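You operate a simulated robot arm through the tools that you are given. There is no shell and no other tool.

Carry out the task below with a simulated robot arm. There is one attempt and no reset: what you move stays moved.

JOB
Tighten all three terminal nuts of the brush motor with the box key.
Fine: each nut up to its stop; key back where it stood; the main switch stays locked off. Set down upright: box key.

It is judged by the outcome, as a careful person would: the job done as asked, and still so three seconds after it is handed in. It fails if anything else is knocked over, pushed out of place, dropped, spilled or broken.

ROBOT AND FRAMES
A 6-joint arm with a two-finger parallel gripper, fixed in place. Base frame: the origin is at the foot of the arm, x ahead of it, y to its left, z up; the work surface is at about z = 840. Lengths are in mm, angles in degrees, forces in N, time in s.
Its first joint turns from -166.0 to 166.0 degrees. Payload 3.91 kg.
The tool frame sits at the grasp point between the pads (the TCP): z along the fingers, y along the line on which they close. The tips reach 30 mm beyond it. The gripper opens to 110 mm. The fingers are 20 mm wide and 10 mm thick; the gripper's body (48 by 112 mm) begins 55 mm behind the TCP.
Orientation is told as [roll, pitch, yaw] about the base's x, y, z axes, in that order, counted from this pose: with the fingers straight down and closing along the base's y, the tool's x points along the base's -x, its y along +y and its z along -z.

CONTROLS
- The arm moves only by the tool servo_tool. Its argument "motion" is a list of rows, each an object of numbers (a shift or turn left out is 0, a gripper value left out holds the last): "rx", "ry", "rz": the turn, a rotation vector about the tool's x, y, z in degrees; "dx", "dy", "dz": the shift along the tool's x, y, z in cm; "grip": the closure, from 0 (fully open) to 1 (shut). In form: [{"rx": .., "ry": .., "rz": .., "dx": .., "dy": .., "dz": .., "grip": ..}, ...]. A call has 1 to 20 rows; each row shifts and turns the commanded pose from where the row before left it, along the tool's axes as they then stand. Rows are played at 5 a second. More than 50 mm and 8.6 degrees between two rows, or a gripper value outside its range, and nothing of the call is played. Where a pose cannot be reached the arm comes as near as it can. A force on the tool above 40 N (or 10 N above the force at the start of the call, whichever is more), or a blocked arm, ends the call early, and 0.2 s more pass. Each finger travels about 153 mm/s and halts on what it meets, pressing with about 43 N; the grip force reading is that of the motor and also rises with nothing between the fingers. The clock runs only during rows and for 0.2 s after the last one: add rows that do not move to give the fingers time. It gives the time, the measured TCP pose, the force on the tool (base axes), the opening and the grip force at its end, in the units of the frame above (readings bear some noise), with the torque about the TCP (base axes, N m) and any sound that the robot's microphone picked up.
- Cameras (640 x 400 px; columns grow to the right, rows downward): "scene" is fixed at [49.5, 650.4, 1422.8]; the picture's right is [-0.46, -0.89, 0.00], its down [-0.51, 0.27, -0.82] and it looks along [0.72, -0.38, -0.58] (base axes); focal length 340 px, centre (320, 200). "wrist" rides on the gripper at [73, 17, -103] in the tool frame; the picture's right is [-0.23, 0.97, 0.00], its down [-0.76, -0.18, -0.62] and it looks along [-0.61, -0.14, 0.78] (tool axes); focal length 222 px, centre (320, 200). There is no depth. A picture from a camera that has moved, and an enlarged one, comes with that camera's place and axes in the base frame and with its lens.
- capture(camera): a new picture of that camera. The clock stands still meanwhile.
- close_up(camera, box): a new picture of the part [left, top, right, bottom] of that camera's present view, enlarged. The clock stands still meanwhile.
- sign_off(): hands the job in; it is judged then, once.

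Places have to be worked out from the pictures, the camera data and where the tool is seen. Open the gripper and draw the arm clear of the work before you hand the job in, unless the task says otherwise.

The tools are called after ">>>" by a JSON object that holds its "fn" and its "kwargs". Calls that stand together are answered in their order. servo_tool: Moves the arm, as the interface text tells. Its arguments: {"type":"object","properties":{"motion":{"type":"array","items":{"type":"object","properties":{"rx":{"type":"number"},"ry":{"type":"number"},"rz":{"type":"number"},"dx":{"type":"number"},"dy":{"type":"number"},"dz":{"type":"number"},"grip":{"type":"number"}}}}},"required":["motion"]} The other tools are called the same way: capture (camera) takes a picture; close_up (camera, box) takes an enlarged picture of a part of a camera's view; sign_off () hands the job in.

At the start:

```text
time_s: 0.0
ee_pos: [438.3, 383.4, 1173.8]
tool_rot: [0.0, 0.0, -0.1]
wrist_force: [0.8, -0.6, -0.1]
ft_torque: [-0.01, -0.01, 0.03]
gripper_width: 109.9
grip_force: 0.0
```

scene: 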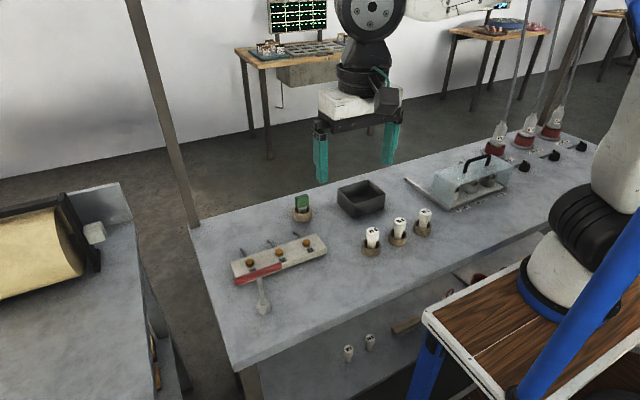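
wrist: 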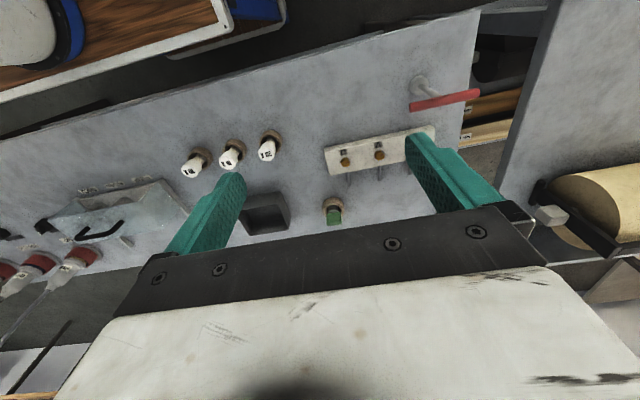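

I start by looking closer at the table: there is a strip with three orange terminals, three white objects in sockets, and a green-capped item. I take enlarged views.

>>> {"fn": "close_up", "kwargs": {"camera": "scene", "box": [220, 180, 340, 320]}}

>>> {"fn": "close_up", "kwargs": {"camera": "scene", "box": [330, 170, 460, 270]}}

>>> {"fn": "close_up", "kwargs": {"camera": "scene", "box": [400, 90, 600, 220]}}

>>> {"fn": "close_up", "kwargs": {"camera": "wrist", "box": [160, 60, 500, 260]}}

```text
2.86 times, centred on (280, 250) of scene
camera zoom: at [49.5, 650.4, 1422.8], right [-0.46, -0.89, 0.0], down [-0.51, 0.27, -0.82], along [0.72, -0.38, -0.58], focal length 972 px, centre (434, 57)
```

zoom: 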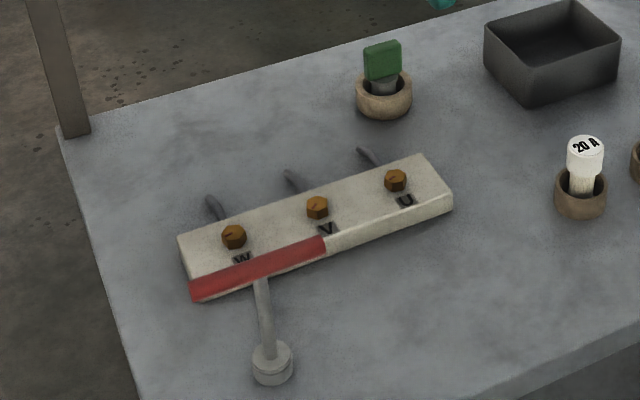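

```text
4.00 times, centred on (395, 220) of scene
camera zoom: at [49.5, 650.4, 1422.8], right [-0.46, -0.89, 0.0], down [-0.51, 0.27, -0.82], along [0.72, -0.38, -0.58], focal length 1361 px, centre (20, 120)
```

zoom: 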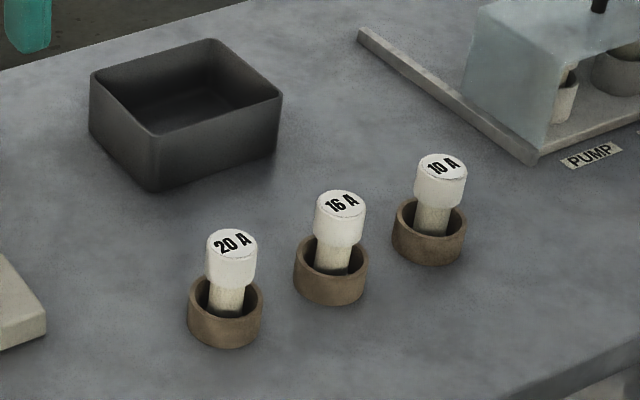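

```text
3.08 times, centred on (500, 155) of scene
camera zoom: at [49.5, 650.4, 1422.8], right [-0.46, -0.89, 0.0], down [-0.51, 0.27, -0.82], along [0.72, -0.38, -0.58], focal length 1047 px, centre (-234, 338)
```

zoom: 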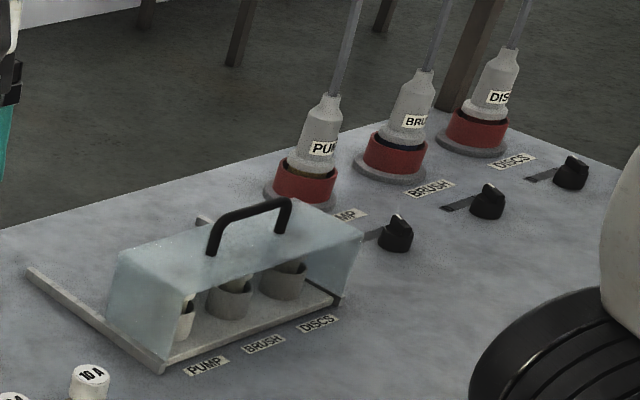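

```text
1.88 times, centred on (330, 160) of wrist
camera zoom: at [368.5, 400.9, 1276.5], right [0.23, 0.97, 0.0], down [0.76, -0.18, 0.62], along [0.61, -0.14, -0.78], focal length 418 px, centre (301, 275)
```

zoom: 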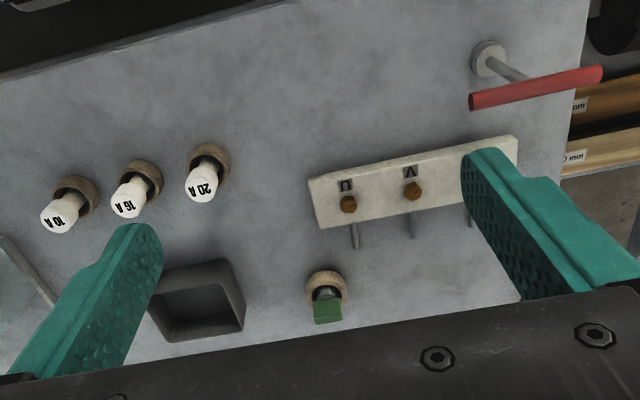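

The red T-bar stands on a round grey socket near (486, 550), bar at z≈950, and it looks like the box key. The green-handled item sits in a cup near (740, 340). I move the wrist camera closer to check both.

>>> {"fn": "servo_tool", "kwargs": {"motion": [{"dx": 1.9, "dy": 2.6, "dz": 1.0}, {"dx": 1.9, "dy": 2.6, "dz": 1.0}, {"dx": 1.9, "dy": 2.6, "dz": 1.0}, {"dx": 1.9, "dy": 2.6, "dz": 1.0}, {"dx": 1.9, "dy": 2.6, "dz": 1.0}, {"dx": 1.9, "dy": 2.6, "dz": 1.0}]}}

>>> {"fn": "capture", "kwargs": {"camera": "wrist"}}

>>> {"fn": "capture", "kwargs": {"camera": "scene"}}

```text
time_s: 1.4
ee_pos: [330.2, 540.4, 1113.4]
tool_rot: [0.1, 0.0, -0.5]
wrist_force: [-0.8, -0.9, 0.1]
ft_torque: [-0.02, -0.05, 0.0]
gripper_width: 110.0
grip_force: 0.0
```

```text
taken
camera wrist: at [258.8, 559.0, 1216.0], right [0.23, 0.97, 0.0], down [0.76, -0.18, 0.62], along [0.61, -0.15, -0.78], focal length 222 px, centre (320, 200)
```

wrist: 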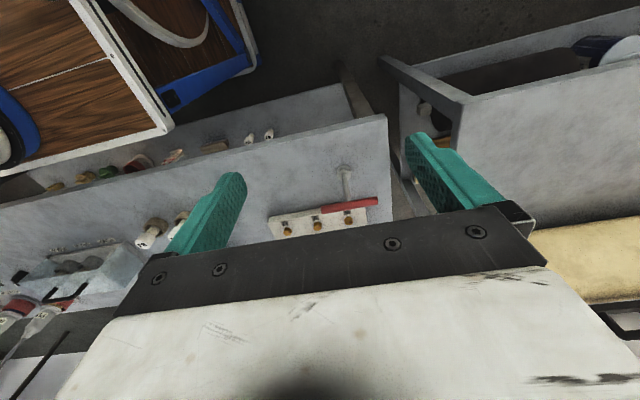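

```text
taken
```

scene: 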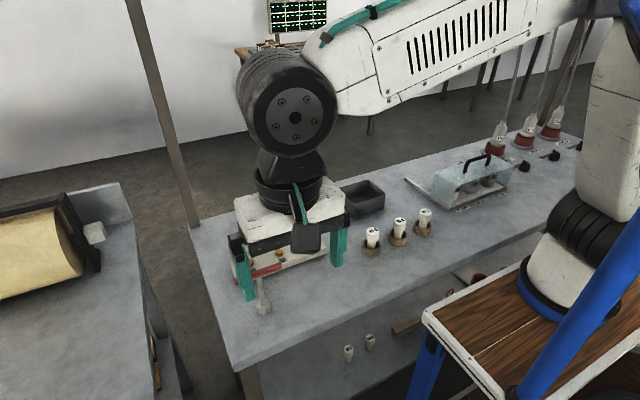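

The key stands freely just in front of the strip. I enlarge the wrist view around it.

>>> {"fn": "close_up", "kwargs": {"camera": "wrist", "box": [255, 145, 400, 240]}}

>>> {"fn": "close_up", "kwargs": {"camera": "wrist", "box": [0, 100, 300, 320]}}

>>> {"fn": "close_up", "kwargs": {"camera": "scene", "box": [0, 170, 240, 400]}}

>>> {"fn": "close_up", "kwargs": {"camera": "scene", "box": [320, 230, 520, 400]}}

```text
4.21 times, centred on (328, 192) of wrist
camera zoom: at [258.8, 559.0, 1216.0], right [0.23, 0.97, 0.0], down [0.76, -0.18, 0.62], along [0.61, -0.15, -0.78], focal length 935 px, centre (288, 232)
```

zoom: 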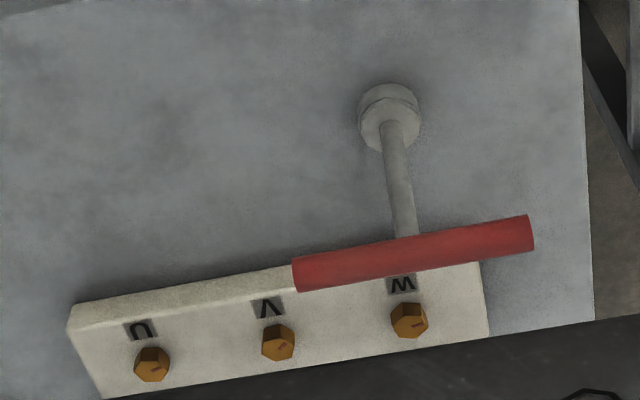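

```text
1.82 times, centred on (150, 210) of wrist
camera zoom: at [258.8, 559.0, 1216.0], right [0.23, 0.97, 0.0], down [0.76, -0.18, 0.62], along [0.61, -0.15, -0.78], focal length 404 px, centre (629, 182)
```

zoom: 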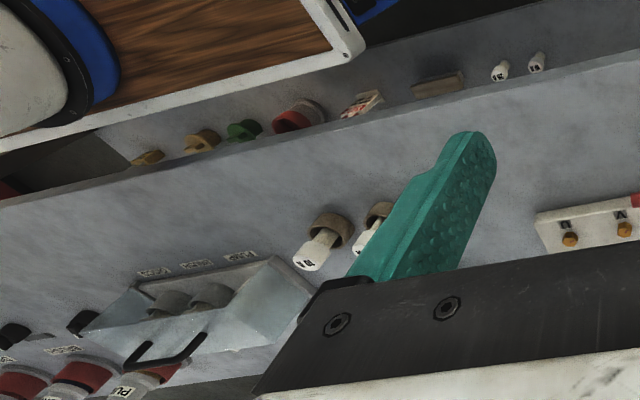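

```text
1.74 times, centred on (120, 285) of scene
camera zoom: at [49.5, 650.4, 1422.8], right [-0.46, -0.89, 0.0], down [-0.51, 0.27, -0.82], along [0.72, -0.38, -0.58], focal length 592 px, centre (668, 52)
```

zoom: 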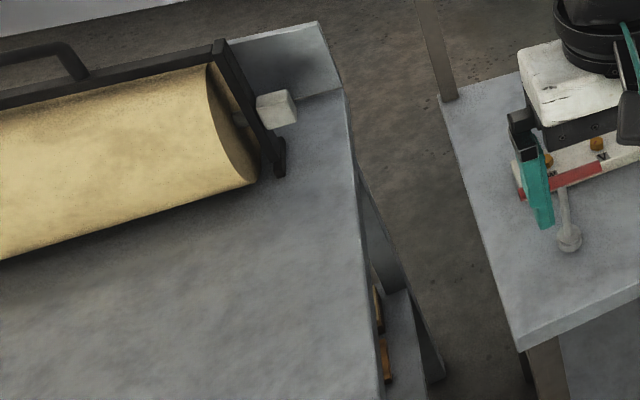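

```text
2.35 times, centred on (420, 315) of scene
camera zoom: at [49.5, 650.4, 1422.8], right [-0.46, -0.89, 0.0], down [-0.51, 0.27, -0.82], along [0.72, -0.38, -0.58], focal length 801 px, centre (85, -71)
```

zoom: 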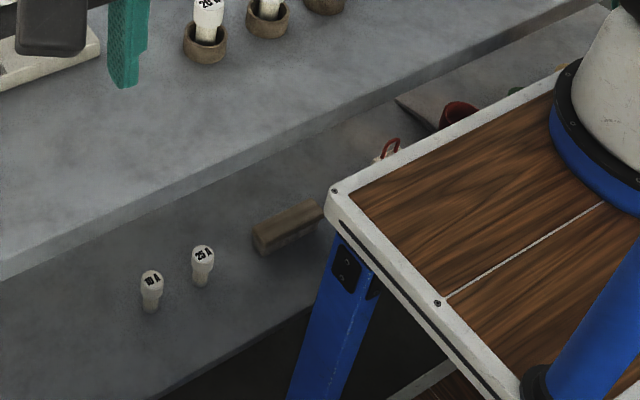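

Triangulating both views: key axis ≈ (487.5, 550), bar along base y from about 505 to 594 at z≈950. The nuts W, V and U are at x≈588, y≈540/472/404, with tops at z≈880. I'll go above the key and turn to yaw +90 so the fingers straddle the bar, which leaves clockwise travel for tightening.

>>> {"fn": "servo_tool", "kwargs": {"motion": [{"dx": -3.95, "dy": 0.25}, {"dx": -3.95, "dy": 0.25}, {"dx": -3.95, "dy": 0.25}, {"dx": -3.95, "dy": 0.25}, {"rz": -8.2}, {"rz": -8.2}, {"rz": -8.2}, {"rz": -8.2}, {"rz": -8.2}, {"rz": -8.2}, {"rz": -8.2}, {"rz": -8.2}, {"rz": -8.2}, {"rz": -8.2}, {"rz": -8.0}, {}]}}

>>> {"fn": "capture", "kwargs": {"camera": "wrist"}}

>>> {"fn": "capture", "kwargs": {"camera": "scene"}}

```text
time_s: 4.8
ee_pos: [482.7, 549.2, 1113.4]
tool_rot: [0.0, 0.0, 90.1]
wrist_force: [-0.9, 0.5, 0.1]
ft_torque: [-0.02, 0.0, -0.03]
gripper_width: 109.9
grip_force: 0.1
```

```text
taken
camera wrist: at [468.0, 477.4, 1216.2], right [-0.97, 0.23, 0.0], down [0.18, 0.76, 0.62], along [0.14, 0.61, -0.78], focal length 222 px, centre (320, 200)
```

wrist: 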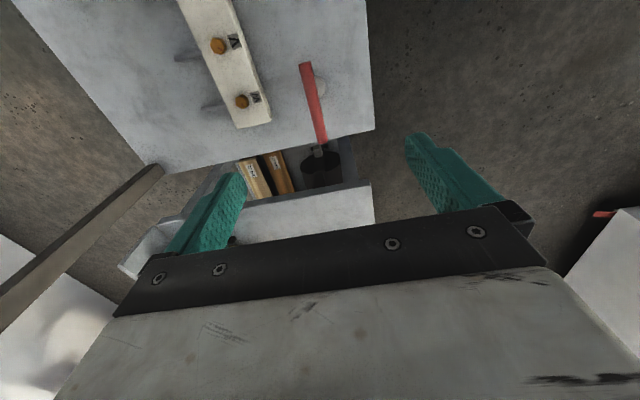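

```text
taken
```

scene: 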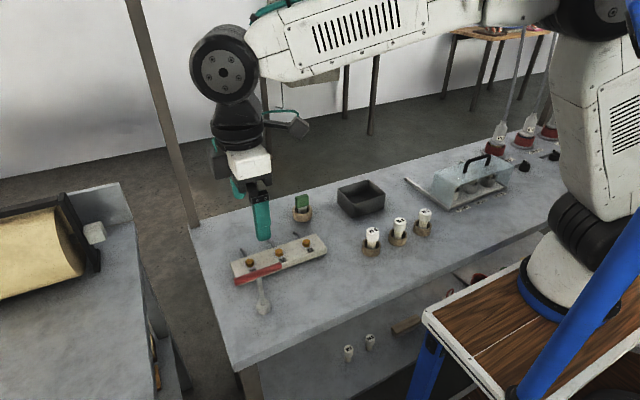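

The tool is over the key at yaw 90. I enlarge the wrist view to refine the bar position before descending.

>>> {"fn": "close_up", "kwargs": {"camera": "wrist", "box": [240, 30, 400, 150]}}

>>> {"fn": "close_up", "kwargs": {"camera": "wrist", "box": [170, 0, 290, 130]}}

```text
3.33 times, centred on (320, 90) of wrist
camera zoom: at [468.0, 477.4, 1216.2], right [-0.97, 0.23, 0.0], down [0.18, 0.76, 0.62], along [0.14, 0.61, -0.78], focal length 740 px, centre (320, 567)
```

zoom: 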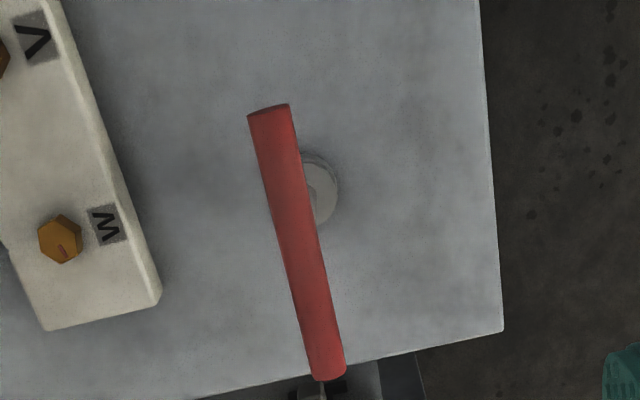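

```text
3.08 times, centred on (230, 65) of wrist
camera zoom: at [468.0, 477.4, 1216.2], right [-0.97, 0.23, 0.0], down [0.18, 0.76, 0.62], along [0.14, 0.61, -0.78], focal length 684 px, centre (597, 615)
```

zoom: 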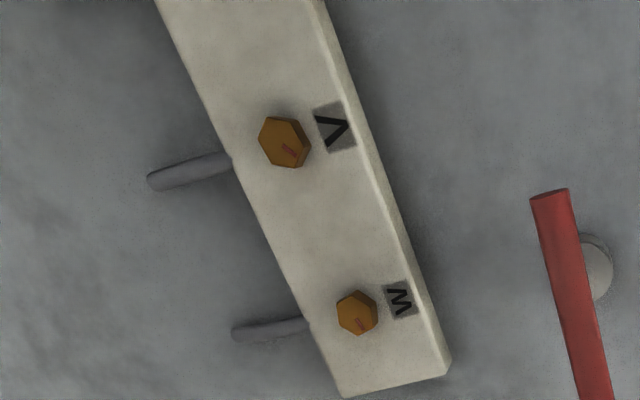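

The refined bar axis is x≈490 with its centre at y≈548. I descend to about z=990, fingertips just above the bar, and look again.

>>> {"fn": "servo_tool", "kwargs": {"motion": [{"dy": -0.35, "dz": 3.0}, {"dy": -0.35, "dz": 3.0}, {"dz": 3.0}, {"dz": 3.0}, {}]}}

>>> {"fn": "capture", "kwargs": {"camera": "wrist"}}

>>> {"fn": "close_up", "kwargs": {"camera": "scene", "box": [200, 190, 340, 330]}}

```text
time_s: 6.0
ee_pos: [491.7, 548.5, 994.3]
tool_rot: [0.0, 0.0, 90.0]
wrist_force: [0.0, 0.6, -0.5]
ft_torque: [-0.01, 0.04, 0.02]
gripper_width: 109.9
grip_force: 0.0
```

```text
taken
camera wrist: at [476.9, 477.9, 1097.2], right [-0.97, 0.23, 0.0], down [0.18, 0.76, 0.62], along [0.14, 0.61, -0.78], focal length 222 px, centre (320, 200)
```

wrist: 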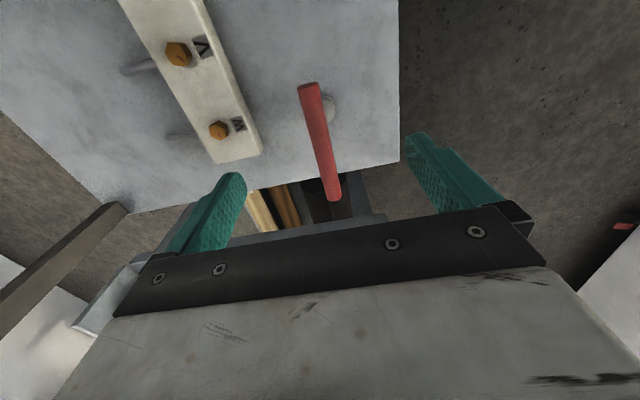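

```text
2.86 times, centred on (270, 260) of scene
camera zoom: at [49.5, 650.4, 1422.8], right [-0.46, -0.89, 0.0], down [-0.51, 0.27, -0.82], along [0.72, -0.38, -0.58], focal length 972 px, centre (463, 29)
```

zoom: 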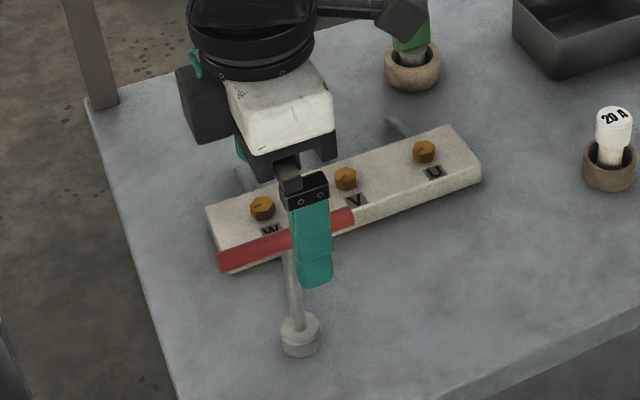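

The bar centre now reads (491, 548) and the TCP is (491.7, 548.5), so it is well centred. I descend to the bar axis and close gradually.

>>> {"fn": "servo_tool", "kwargs": {"motion": [{"dz": 2.2}, {"dz": 2.1}, {}, {"grip": 0.5}, {"grip": 0.7}, {"grip": 0.8}, {}]}}

>>> {"fn": "close_up", "kwargs": {"camera": "scene", "box": [200, 190, 340, 330]}}

>>> {"fn": "close_up", "kwargs": {"camera": "wrist", "box": [200, 60, 440, 260]}}

```text
time_s: 7.6
ee_pos: [491.9, 549.2, 951.6]
tool_rot: [0.0, -0.1, 90.0]
wrist_force: [0.1, 0.7, -0.3]
ft_torque: [0.0, -0.03, 0.01]
gripper_width: 21.9
grip_force: 0.1
```

```text
2.86 times, centred on (270, 260) of scene
camera zoom: at [49.5, 650.4, 1422.8], right [-0.46, -0.89, 0.0], down [-0.51, 0.27, -0.82], along [0.72, -0.38, -0.58], focal length 972 px, centre (463, 29)
```

zoom: 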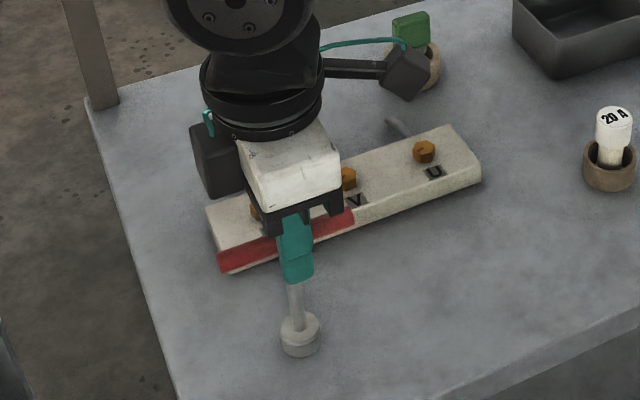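

```text
2.00 times, centred on (320, 160) of wrist
camera zoom: at [477.1, 477.3, 1053.8], right [-0.97, 0.23, 0.0], down [0.18, 0.76, 0.62], along [0.14, 0.61, -0.78], focal length 444 px, centre (320, 280)
```

zoom: 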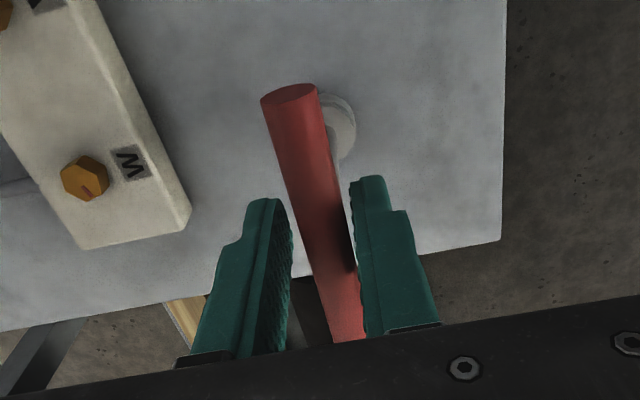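

The bar is evenly between the pads at 22 mm opening. I close fully.

>>> {"fn": "servo_tool", "kwargs": {"motion": [{"grip": 0.84}, {"grip": 0.87}, {"grip": 0.9}, {"grip": 1.0}, {}, {}]}}

>>> {"fn": "close_up", "kwargs": {"camera": "scene", "box": [200, 190, 340, 330]}}

>>> {"fn": "close_up", "kwargs": {"camera": "wrist", "box": [200, 60, 440, 260]}}

```text
time_s: 9.0
ee_pos: [492.7, 548.4, 952.1]
tool_rot: [0.0, -0.1, 90.0]
wrist_force: [0.2, 0.2, 0.2]
ft_torque: [0.03, -0.01, 0.0]
gripper_width: 12.9
grip_force: 43.3
```

```text
2.86 times, centred on (270, 260) of scene
camera zoom: at [49.5, 650.4, 1422.8], right [-0.46, -0.89, 0.0], down [-0.51, 0.27, -0.82], along [0.72, -0.38, -0.58], focal length 972 px, centre (463, 29)
```

zoom: 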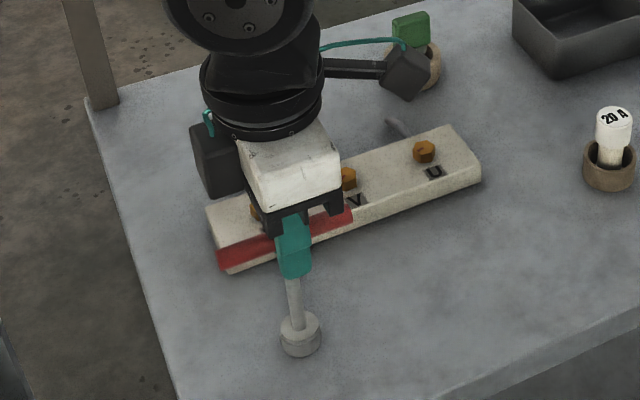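

```text
2.00 times, centred on (320, 160) of wrist
camera zoom: at [477.0, 477.3, 1053.8], right [-0.97, 0.23, 0.0], down [0.18, 0.76, 0.62], along [0.14, 0.61, -0.78], focal length 444 px, centre (320, 280)
```

zoom: 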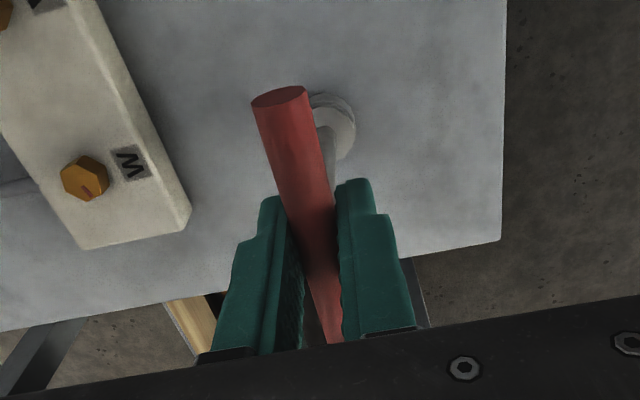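

Closing pulled the bar about 2 mm toward +x while the foot stayed put, leaving a ~1° tilt. I shift back 2 mm toward -x to stand it upright before lifting.

>>> {"fn": "servo_tool", "kwargs": {"motion": [{"dy": 0.1}, {"dy": 0.1}, {}]}}

>>> {"fn": "close_up", "kwargs": {"camera": "wrist", "box": [200, 60, 440, 260]}}

>>> {"fn": "close_up", "kwargs": {"camera": "scene", "box": [230, 230, 300, 330]}}

```text
time_s: 9.8
ee_pos: [490.0, 547.9, 951.4]
tool_rot: [-0.1, 0.1, 90.0]
wrist_force: [-0.5, -0.6, 2.5]
ft_torque: [-0.03, -0.05, 0.03]
gripper_width: 12.8
grip_force: 43.0
```

```text
2.00 times, centred on (320, 160) of wrist
camera zoom: at [474.4, 477.1, 1053.7], right [-0.97, 0.23, 0.0], down [0.18, 0.76, 0.62], along [0.14, 0.61, -0.78], focal length 444 px, centre (320, 280)
```

zoom: 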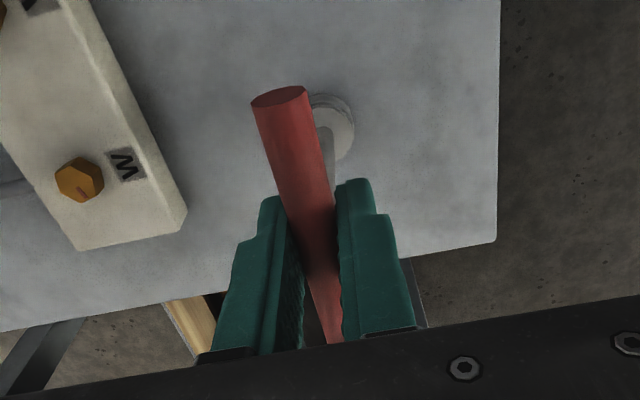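

```text
4.00 times, centred on (265, 280) of scene
camera zoom: at [49.5, 650.4, 1422.8], right [-0.46, -0.89, 0.0], down [-0.51, 0.27, -0.82], along [0.72, -0.38, -0.58], focal length 1361 px, centre (540, -120)
```

zoom: 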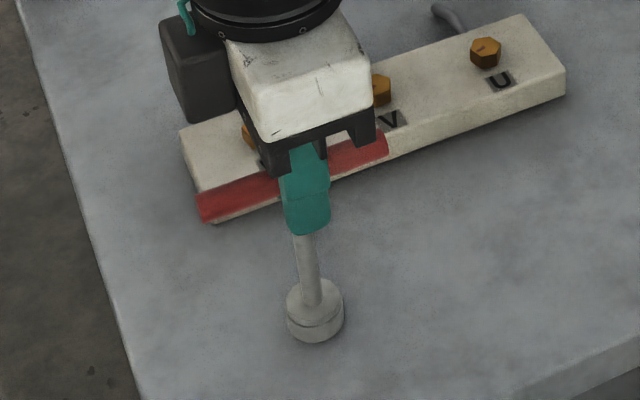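

The key moved with the tool without un-tilting, so the foot slid about 2 mm. I'll press down gently so the flat foot squares itself in the grip, checking the force.

>>> {"fn": "servo_tool", "kwargs": {"motion": [{"dz": 0.1}, {}]}}

>>> {"fn": "close_up", "kwargs": {"camera": "wrist", "box": [260, 80, 380, 180]}}

```text
time_s: 10.4
ee_pos: [488.8, 549.5, 951.4]
tool_rot: [0.0, 0.0, 90.0]
wrist_force: [0.3, -2.2, 9.7]
ft_torque: [-0.35, -0.1, -0.07]
gripper_width: 12.9
grip_force: 43.6
```

```text
4.00 times, centred on (320, 130) of wrist
camera zoom: at [473.3, 477.4, 1053.5], right [-0.97, 0.23, 0.0], down [0.18, 0.76, 0.62], along [0.14, 0.61, -0.78], focal length 888 px, centre (320, 480)
```

zoom: 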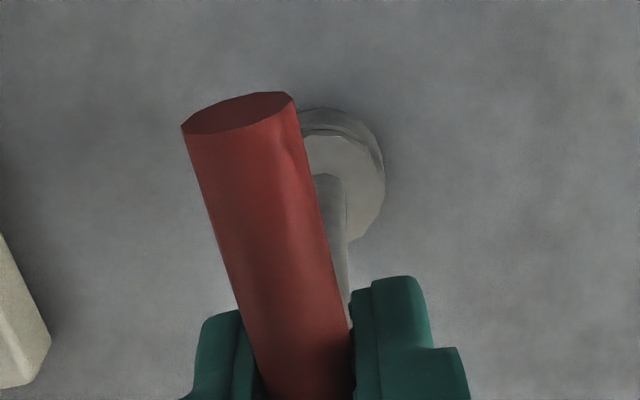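

The press read about 10 N and, within measuring error, the key looks upright. I lift it 7 cm and check how it hangs.

>>> {"fn": "servo_tool", "kwargs": {"motion": [{"dz": -0.2}, {"dz": -1.0}, {"dz": -2.0}, {"dz": -2.0}, {"dz": -2.0}, {}]}}

>>> {"fn": "capture", "kwargs": {"camera": "wrist"}}

>>> {"fn": "close_up", "kwargs": {"camera": "scene", "box": [200, 170, 340, 310]}}

```text
time_s: 11.8
ee_pos: [490.1, 548.7, 1023.2]
tool_rot: [0.0, 0.0, 90.0]
wrist_force: [0.3, 0.5, -1.4]
ft_torque: [-0.03, 0.0, 0.04]
gripper_width: 12.7
grip_force: 42.6
```

```text
taken
camera wrist: at [474.0, 477.0, 1124.8], right [-0.97, 0.23, 0.0], down [0.18, 0.76, 0.62], along [0.14, 0.61, -0.78], focal length 222 px, centre (320, 200)
```

wrist: 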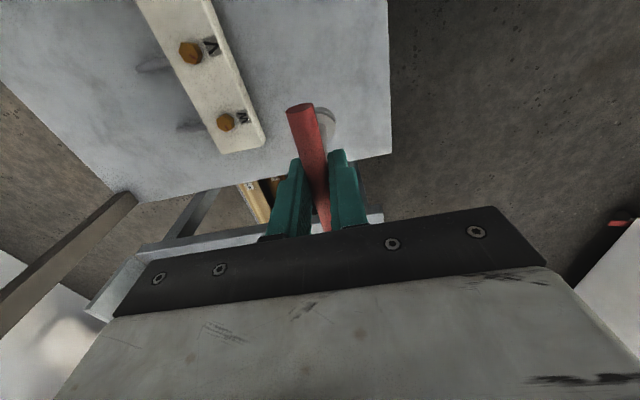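

```text
2.86 times, centred on (270, 240) of scene
camera zoom: at [49.5, 650.4, 1422.8], right [-0.46, -0.89, 0.0], down [-0.51, 0.27, -0.82], along [0.72, -0.38, -0.58], focal length 972 px, centre (463, 86)
```

zoom: 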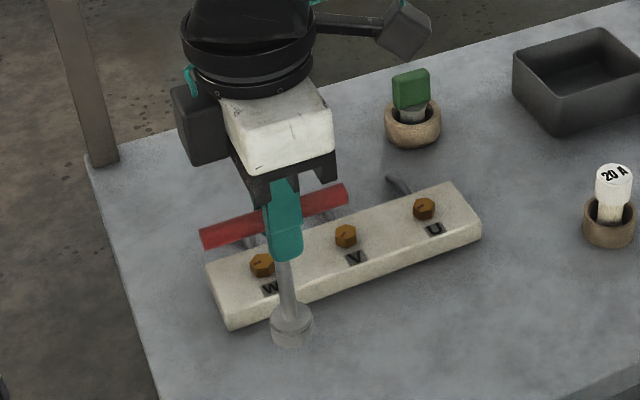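

The key hangs vertically in the grip, with the camera-derived TCP at (491, 550). I enlarge the nuts to refine their positions and hex orientation.

>>> {"fn": "close_up", "kwargs": {"camera": "wrist", "box": [160, 20, 280, 160]}}

>>> {"fn": "close_up", "kwargs": {"camera": "scene", "box": [230, 215, 330, 290]}}

```text
2.86 times, centred on (220, 90) of wrist
camera zoom: at [474.0, 477.0, 1124.8], right [-0.97, 0.23, 0.0], down [0.18, 0.76, 0.62], along [0.14, 0.61, -0.78], focal length 635 px, centre (606, 514)
```

zoom: 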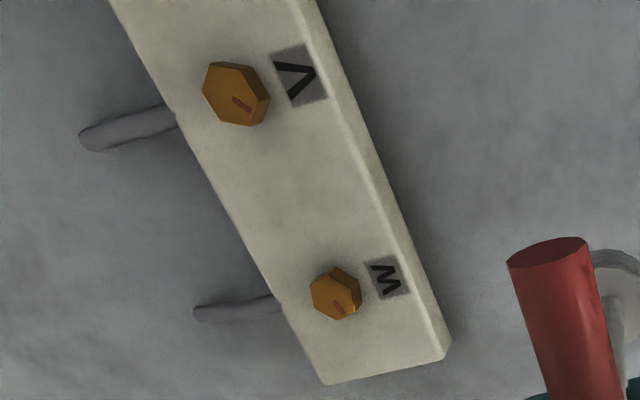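

```text
5.33 times, centred on (280, 252) of scene
camera zoom: at [49.5, 650.4, 1422.8], right [-0.46, -0.89, 0.0], down [-0.51, 0.27, -0.82], along [0.72, -0.38, -0.58], focal length 1815 px, centre (533, -80)
```

zoom: 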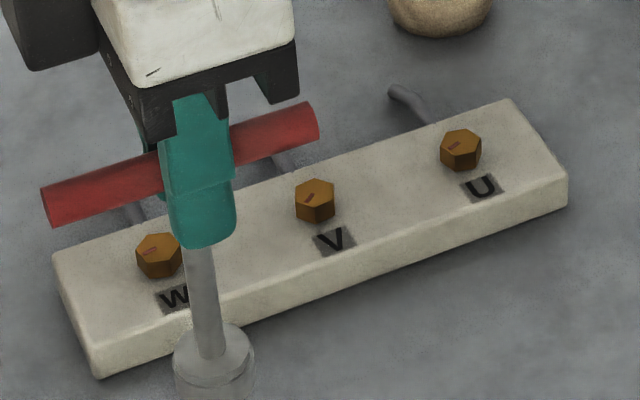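

Using un-rounded camera axes, W's top centre comes out near (597, 539, 877). I carry the key over W with the socket bottom around z≈911 and then compare socket and nut in both views.

>>> {"fn": "servo_tool", "kwargs": {"motion": [{"dx": 0.3, "dy": -2.65}, {"dx": 0.3, "dy": -2.65}, {"dx": 0.3, "dy": -2.65}, {"dy": -2.65}, {}, {}]}}

>>> {"fn": "capture", "kwargs": {"camera": "wrist"}}

>>> {"fn": "close_up", "kwargs": {"camera": "scene", "box": [210, 180, 330, 290]}}

>>> {"fn": "close_up", "kwargs": {"camera": "wrist", "box": [250, 60, 370, 180]}}

```text
time_s: 13.2
ee_pos: [592.8, 540.7, 1022.9]
tool_rot: [-0.1, 0.0, 90.0]
wrist_force: [0.5, 0.2, -0.7]
ft_torque: [0.0, 0.04, -0.01]
gripper_width: 12.9
grip_force: 43.0
```

```text
taken
camera wrist: at [578.7, 468.4, 1125.1], right [-0.97, 0.23, 0.0], down [0.18, 0.76, 0.62], along [0.14, 0.61, -0.78], focal length 222 px, centre (320, 200)
```

wrist: 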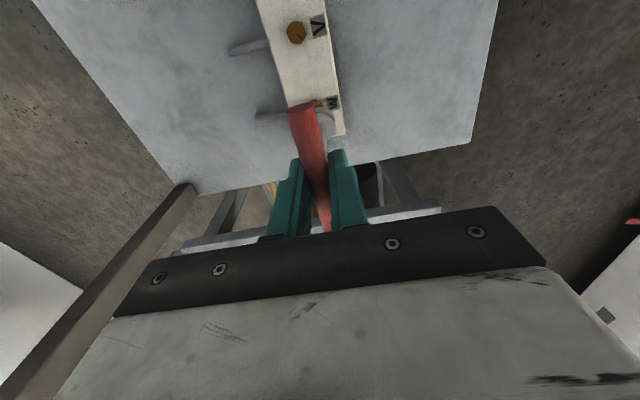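

```text
3.64 times, centred on (270, 235) of scene
camera zoom: at [49.5, 650.4, 1422.8], right [-0.46, -0.89, 0.0], down [-0.51, 0.27, -0.82], along [0.72, -0.38, -0.58], focal length 1238 px, centre (502, 73)
```

zoom: 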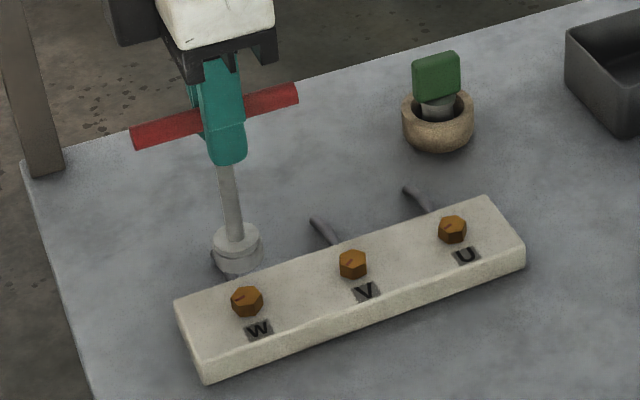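

```text
3.33 times, centred on (310, 120) of wrist
camera zoom: at [578.7, 468.4, 1125.1], right [-0.97, 0.23, 0.0], down [0.18, 0.76, 0.62], along [0.14, 0.61, -0.78], focal length 740 px, centre (353, 467)
```

zoom: 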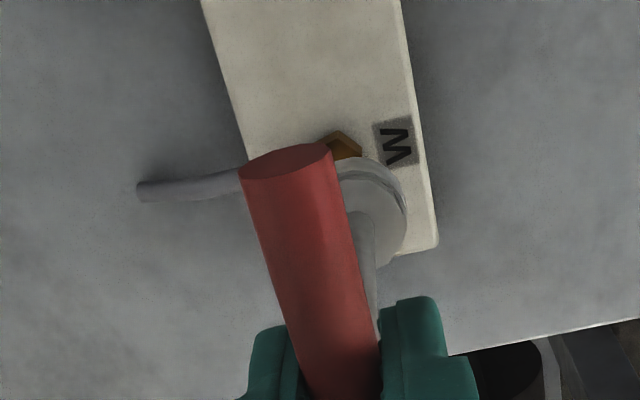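

The scene view puts the socket almost over W, but the wrist view suggests W is a few mm further in +x. I enlarge V and W in the wrist view to settle the lateral offset.

>>> {"fn": "close_up", "kwargs": {"camera": "wrist", "box": [260, 0, 360, 60]}}

>>> {"fn": "close_up", "kwargs": {"camera": "wrist", "box": [280, 80, 350, 150]}}

>>> {"fn": "close_up", "kwargs": {"camera": "scene", "box": [250, 230, 300, 280]}}

```text
6.40 times, centred on (310, 30) of wrist
camera zoom: at [578.7, 468.4, 1125.1], right [-0.97, 0.23, 0.0], down [0.18, 0.76, 0.62], along [0.14, 0.61, -0.78], focal length 1422 px, centre (384, 1288)
```

zoom: 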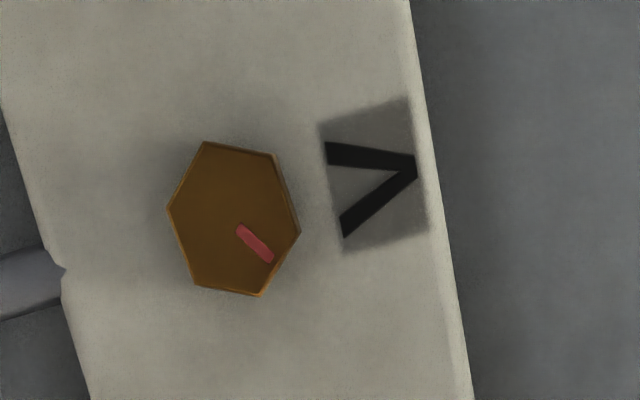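

```text
5.71 times, centred on (315, 115) of wrist
camera zoom: at [578.7, 468.4, 1125.1], right [-0.97, 0.23, 0.0], down [0.18, 0.76, 0.62], along [0.14, 0.61, -0.78], focal length 1269 px, centre (349, 686)
```

zoom: 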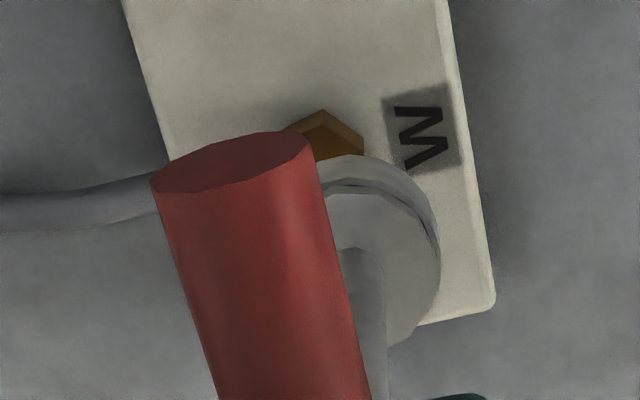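

```text
8.00 times, centred on (275, 255) of scene
camera zoom: at [49.5, 650.4, 1422.8], right [-0.46, -0.89, 0.0], down [-0.51, 0.27, -0.82], along [0.72, -0.38, -0.58], focal length 2723 px, centre (680, -240)
```

zoom: 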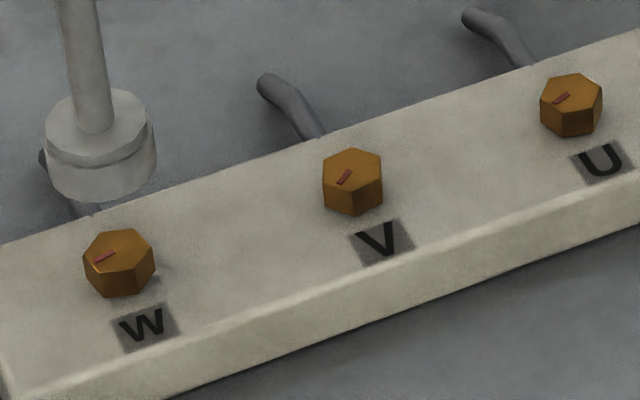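

V resolves to (600.5, 469.5, 876) in both cameras, so the nuts are at x≈600.2 and y≈538.8/469.3/399.6, with tops at z≈876. The socket is at (595.3, 541.2), so I shift +5 in x and -2.4 in y and lower to just above W.

>>> {"fn": "servo_tool", "kwargs": {"motion": [{"dx": 0.24, "dy": -0.49}, {"dz": 1.5}, {"dz": 1.2}, {}, {}]}}

>>> {"fn": "close_up", "kwargs": {"camera": "scene", "box": [240, 220, 300, 280]}}

>>> {"fn": "close_up", "kwargs": {"camera": "wrist", "box": [280, 80, 350, 150]}}

```text
time_s: 14.4
ee_pos: [598.3, 536.3, 995.0]
tool_rot: [0.0, 0.0, 90.1]
wrist_force: [0.6, -0.4, 0.0]
ft_torque: [0.02, 0.01, -0.04]
gripper_width: 12.6
grip_force: 43.2
```

```text
6.67 times, centred on (270, 250) of scene
camera zoom: at [49.5, 650.4, 1422.8], right [-0.46, -0.89, 0.0], down [-0.51, 0.27, -0.82], along [0.72, -0.38, -0.58], focal length 2269 px, centre (653, -133)
```

zoom: 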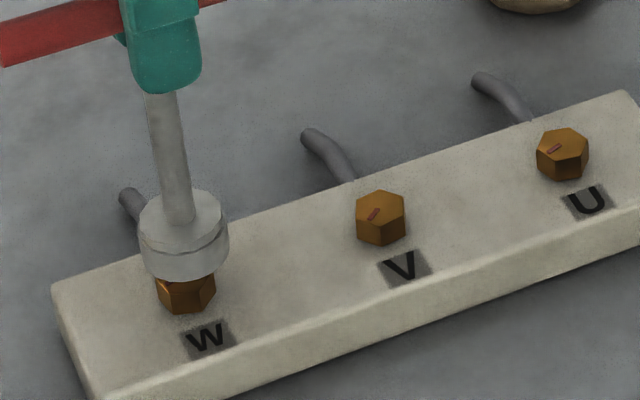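

```text
5.71 times, centred on (315, 115) of wrist
camera zoom: at [583.8, 465.6, 1098.4], right [-0.97, 0.23, 0.0], down [0.18, 0.76, 0.62], along [0.14, 0.61, -0.78], focal length 1269 px, centre (349, 686)
```

zoom: 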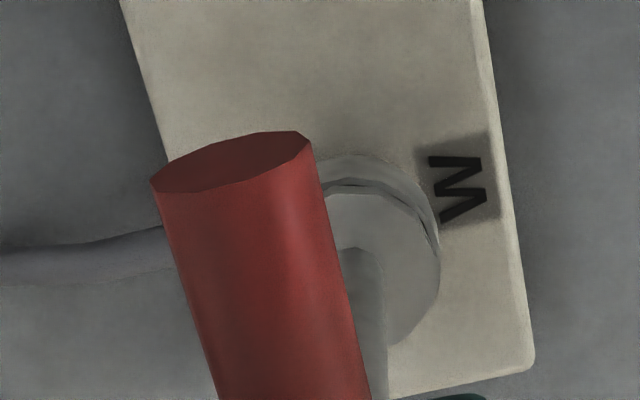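

The socket is centred over W within about 0.5 mm. I lower it gently and watch the force.

>>> {"fn": "servo_tool", "kwargs": {"motion": [{"dz": 0.6}, {"dz": 0.2}, {"dz": 0.1}, {"dz": 0.1}, {}]}}

>>> {"fn": "close_up", "kwargs": {"camera": "scene", "box": [240, 220, 300, 280]}}

```text
time_s: 15.6
ee_pos: [598.9, 537.6, 985.6]
tool_rot: [0.0, 0.0, 90.0]
wrist_force: [-0.2, 0.4, -1.6]
ft_torque: [0.03, 0.03, -0.03]
gripper_width: 12.6
grip_force: 43.5
```

```text
6.67 times, centred on (270, 250) of scene
camera zoom: at [49.5, 650.4, 1422.8], right [-0.46, -0.89, 0.0], down [-0.51, 0.27, -0.82], along [0.72, -0.38, -0.58], focal length 2269 px, centre (653, -133)
```

zoom: 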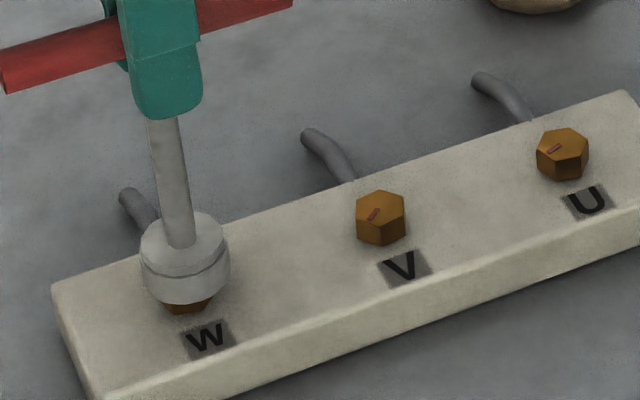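

No contact force yet at about z=875, so I continue in 1 mm steps.

>>> {"fn": "servo_tool", "kwargs": {"motion": [{"dz": 0.1}, {"dz": 0.1}, {}]}}

>>> {"fn": "close_up", "kwargs": {"camera": "scene", "box": [240, 220, 300, 280]}}

```text
time_s: 16.4
ee_pos: [598.2, 536.7, 983.5]
tool_rot: [0.0, 0.0, 90.0]
wrist_force: [0.7, 0.0, -0.3]
ft_torque: [0.06, 0.02, 0.01]
gripper_width: 12.8
grip_force: 43.2
```

```text
6.67 times, centred on (270, 250) of scene
camera zoom: at [49.5, 650.4, 1422.8], right [-0.46, -0.89, 0.0], down [-0.51, 0.27, -0.82], along [0.72, -0.38, -0.58], focal length 2269 px, centre (653, -133)
```

zoom: 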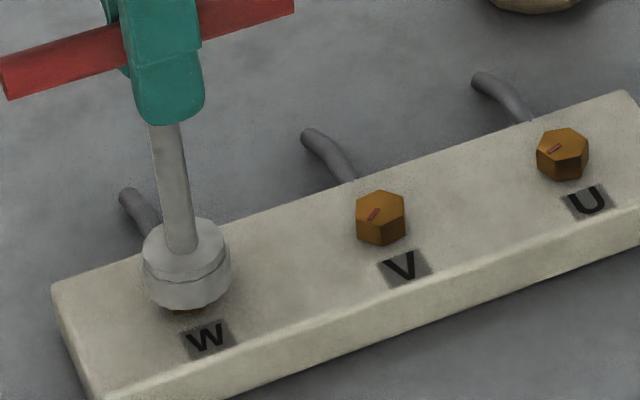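

Still no contact, so the socket seems to be sliding over the nut. I continue down.

>>> {"fn": "servo_tool", "kwargs": {"motion": [{"dz": 0.1}, {"dz": 0.1}, {"dz": 0.1}, {}]}}

>>> {"fn": "close_up", "kwargs": {"camera": "scene", "box": [240, 220, 300, 280]}}

```text
time_s: 17.4
ee_pos: [598.2, 538.9, 980.5]
tool_rot: [-0.1, -0.1, 90.0]
wrist_force: [1.2, 5.6, 10.2]
ft_torque: [0.66, -0.1, -0.05]
gripper_width: 13.0
grip_force: 42.9
```

```text
6.67 times, centred on (270, 250) of scene
camera zoom: at [49.5, 650.4, 1422.8], right [-0.46, -0.89, 0.0], down [-0.51, 0.27, -0.82], along [0.72, -0.38, -0.58], focal length 2269 px, centre (653, -133)
```

zoom: 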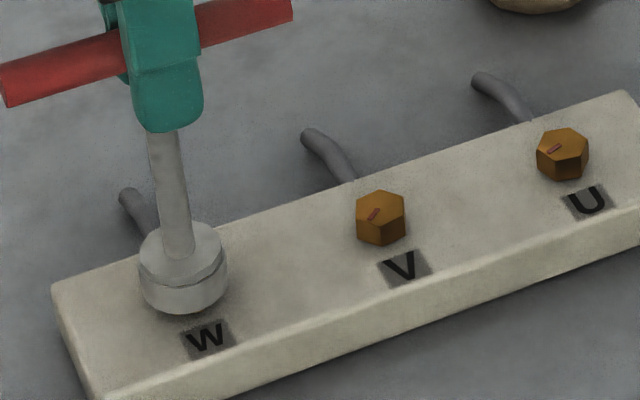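

Contact now reads 10 N up and 5.6 N toward +y, with the socket bottom at about z≈870. I check the wrist view for how far it is seated and for any tilt.

>>> {"fn": "close_up", "kwargs": {"camera": "wrist", "box": [270, 70, 350, 150]}}

>>> {"fn": "close_up", "kwargs": {"camera": "scene", "box": [250, 245, 280, 275]}}

```text
5.00 times, centred on (310, 110) of wrist
camera zoom: at [583.5, 466.7, 1083.1], right [-0.97, 0.23, 0.0], down [0.18, 0.76, 0.62], along [0.14, 0.61, -0.78], focal length 1111 px, centre (370, 650)
```

zoom: 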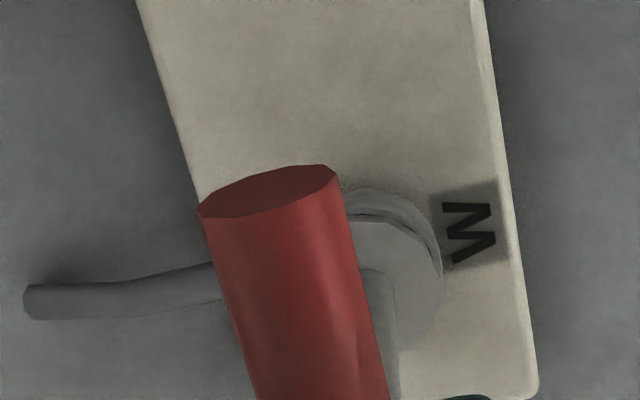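

```text
13.33 times, centred on (265, 260) of scene
camera zoom: at [49.5, 650.4, 1422.8], right [-0.46, -0.89, 0.0], down [-0.51, 0.27, -0.82], along [0.72, -0.38, -0.58], focal length 4538 px, centre (1053, -600)
```

zoom: 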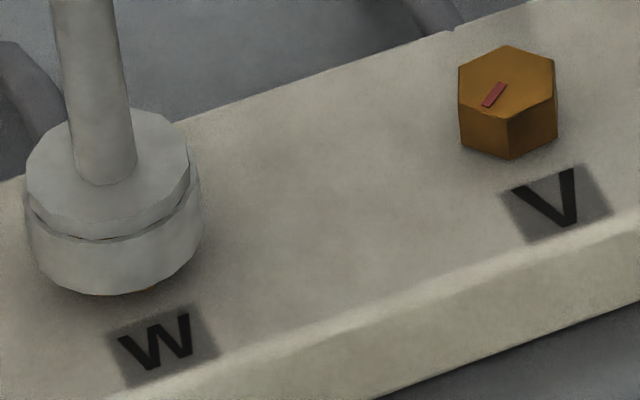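

The socket is about 1 mm toward -y of where the nut wants it. I back off 1 mm in height, shift +1 mm in y, then turn clockwise slowly to find the hex.

>>> {"fn": "servo_tool", "kwargs": {"motion": [{"dz": -0.1}, {"dx": -0.1}, {"rz": 3}, {"rz": 3}, {"rz": 3}, {}]}}

>>> {"fn": "close_up", "kwargs": {"camera": "scene", "box": [250, 245, 280, 275]}}

```text
time_s: 18.8
ee_pos: [598.9, 539.9, 980.6]
tool_rot: [0.0, -0.1, 81.1]
wrist_force: [0.3, 0.1, -0.4]
ft_torque: [0.0, -0.02, 0.02]
gripper_width: 12.8
grip_force: 42.8
```

```text
13.33 times, centred on (265, 260) of scene
camera zoom: at [49.5, 650.4, 1422.8], right [-0.46, -0.89, 0.0], down [-0.51, 0.27, -0.82], along [0.72, -0.38, -0.58], focal length 4538 px, centre (1053, -600)
```

zoom: 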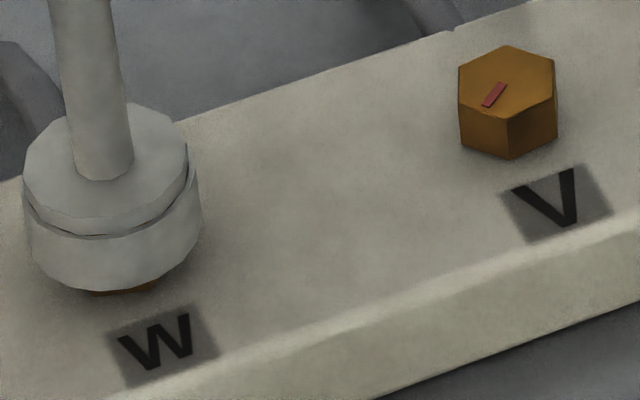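

No force now at yaw 81. I lower 1.5 mm, then rotate on while watching force and torque.

>>> {"fn": "servo_tool", "kwargs": {"motion": [{"dz": 0.1}, {"dz": 0.05}, {}]}}

>>> {"fn": "servo_tool", "kwargs": {"motion": [{"rz": 3}, {"rz": 3}, {}]}}

>>> {"fn": "close_up", "kwargs": {"camera": "scene", "box": [250, 245, 280, 275]}}

```text
time_s: 19.6
ee_pos: [598.6, 538.2, 979.2]
tool_rot: [0.0, 0.0, 81.0]
wrist_force: [-0.4, -0.3, -1.0]
ft_torque: [0.01, 0.0, 0.0]
gripper_width: 12.7
grip_force: 43.1
```

```text
time_s: 20.4
ee_pos: [599.5, 538.6, 978.9]
tool_rot: [0.0, 0.0, 75.0]
wrist_force: [-0.6, 0.2, -0.9]
ft_torque: [0.06, -0.02, 0.02]
gripper_width: 13.1
grip_force: 43.2
```

```text
13.33 times, centred on (265, 260) of scene
camera zoom: at [49.5, 650.4, 1422.8], right [-0.46, -0.89, 0.0], down [-0.51, 0.27, -0.82], along [0.72, -0.38, -0.58], focal length 4538 px, centre (1053, -600)
```

zoom: 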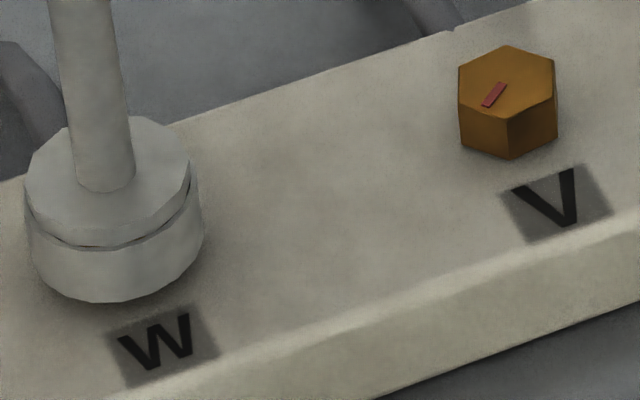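

The socket is at least as deep as before and there is still no force. I go down in small steps to find the floor, then keep turning clockwise.

>>> {"fn": "servo_tool", "kwargs": {"motion": [{"dz": 0.1}, {"dz": 0.1}, {}]}}

>>> {"fn": "servo_tool", "kwargs": {"motion": [{"rz": 3}, {"rz": 3}, {"rz": 3}, {}]}}

>>> {"fn": "close_up", "kwargs": {"camera": "scene", "box": [250, 245, 280, 275]}}

```text
time_s: 21.2
ee_pos: [599.1, 539.4, 977.0]
tool_rot: [0.1, 0.0, 75.0]
wrist_force: [0.5, 0.7, -1.4]
ft_torque: [0.0, 0.02, -0.01]
gripper_width: 12.8
grip_force: 43.0
```

```text
time_s: 22.2
ee_pos: [599.4, 538.2, 979.6]
tool_rot: [0.0, -0.2, 66.1]
wrist_force: [2.2, 5.4, -0.4]
ft_torque: [0.55, -0.3, 0.04]
gripper_width: 12.9
grip_force: 43.2
```

```text
13.33 times, centred on (265, 260) of scene
camera zoom: at [49.5, 650.4, 1422.8], right [-0.46, -0.89, 0.0], down [-0.51, 0.27, -0.82], along [0.72, -0.38, -0.58], focal length 4538 px, centre (1053, -600)
```

zoom: 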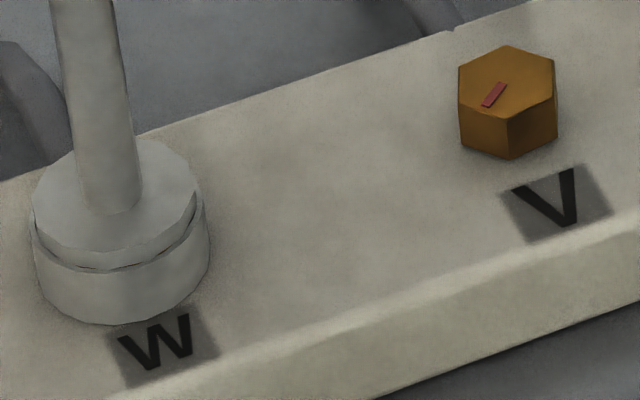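

The socket now sits lower, and the nut pushes it sideways by about 5 N, mostly +y. I check the hand and key in both views.

>>> {"fn": "capture", "kwargs": {"camera": "wrist"}}

>>> {"fn": "close_up", "kwargs": {"camera": "scene", "box": [220, 190, 320, 290]}}

```text
taken
camera wrist: at [556.1, 480.3, 1080.5], right [-0.8, 0.6, 0.0], down [0.47, 0.62, 0.62], along [0.38, 0.5, -0.78], focal length 222 px, centre (320, 200)
```

wrist: 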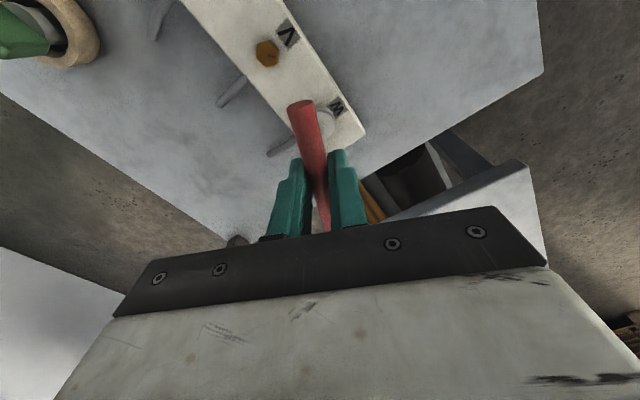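

```text
4.00 times, centred on (270, 240) of scene
camera zoom: at [49.5, 650.4, 1422.8], right [-0.46, -0.89, 0.0], down [-0.51, 0.27, -0.82], along [0.72, -0.38, -0.58], focal length 1361 px, centre (520, 40)
```

zoom: 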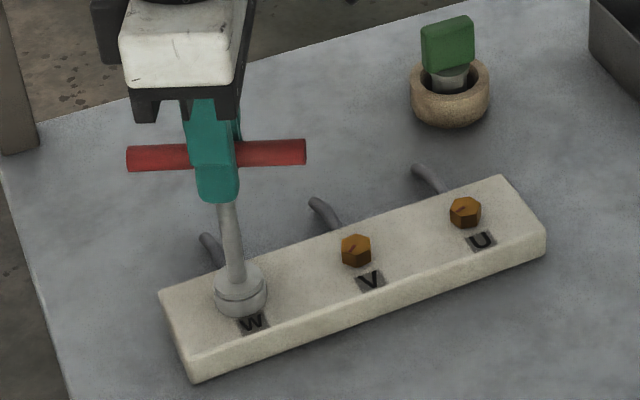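

The socket bottom is now near z≈867, the level of the strip top, so it appears fully on the nut. I relieve the sideways load by about 1 mm and keep turning clockwise, watching the torque.

>>> {"fn": "servo_tool", "kwargs": {"motion": [{"dx": -0.1}, {}]}}

>>> {"fn": "servo_tool", "kwargs": {"motion": [{"rz": 3}, {"rz": 3}, {}]}}

>>> {"fn": "servo_tool", "kwargs": {"motion": [{"rz": 3}, {"rz": 3}, {}]}}

>>> {"fn": "close_up", "kwargs": {"camera": "scene", "box": [220, 190, 320, 290]}}

```text
time_s: 22.8
ee_pos: [600.3, 539.3, 977.1]
tool_rot: [0.1, 0.0, 66.0]
wrist_force: [-1.4, -0.9, -0.2]
ft_torque: [-0.09, 0.04, 0.01]
gripper_width: 12.6
grip_force: 43.3
```

```text
time_s: 23.6
ee_pos: [599.8, 539.5, 978.1]
tool_rot: [0.0, -0.1, 60.0]
wrist_force: [-4.7, -7.4, 1.1]
ft_torque: [-0.76, 0.41, 0.02]
gripper_width: 12.6
grip_force: 43.1
```

```text
time_s: 24.4
ee_pos: [598.6, 540.0, 978.5]
tool_rot: [0.0, 0.0, 54.0]
wrist_force: [-6.1, -9.4, 1.2]
ft_torque: [-0.87, 0.6, 0.04]
gripper_width: 12.7
grip_force: 43.2
```

```text
4.00 times, centred on (270, 240) of scene
camera zoom: at [49.5, 650.4, 1422.8], right [-0.46, -0.89, 0.0], down [-0.51, 0.27, -0.82], along [0.72, -0.38, -0.58], focal length 1361 px, centre (520, 40)
```

zoom: 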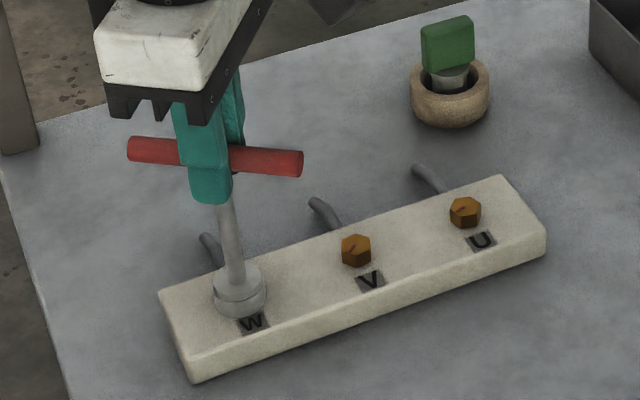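

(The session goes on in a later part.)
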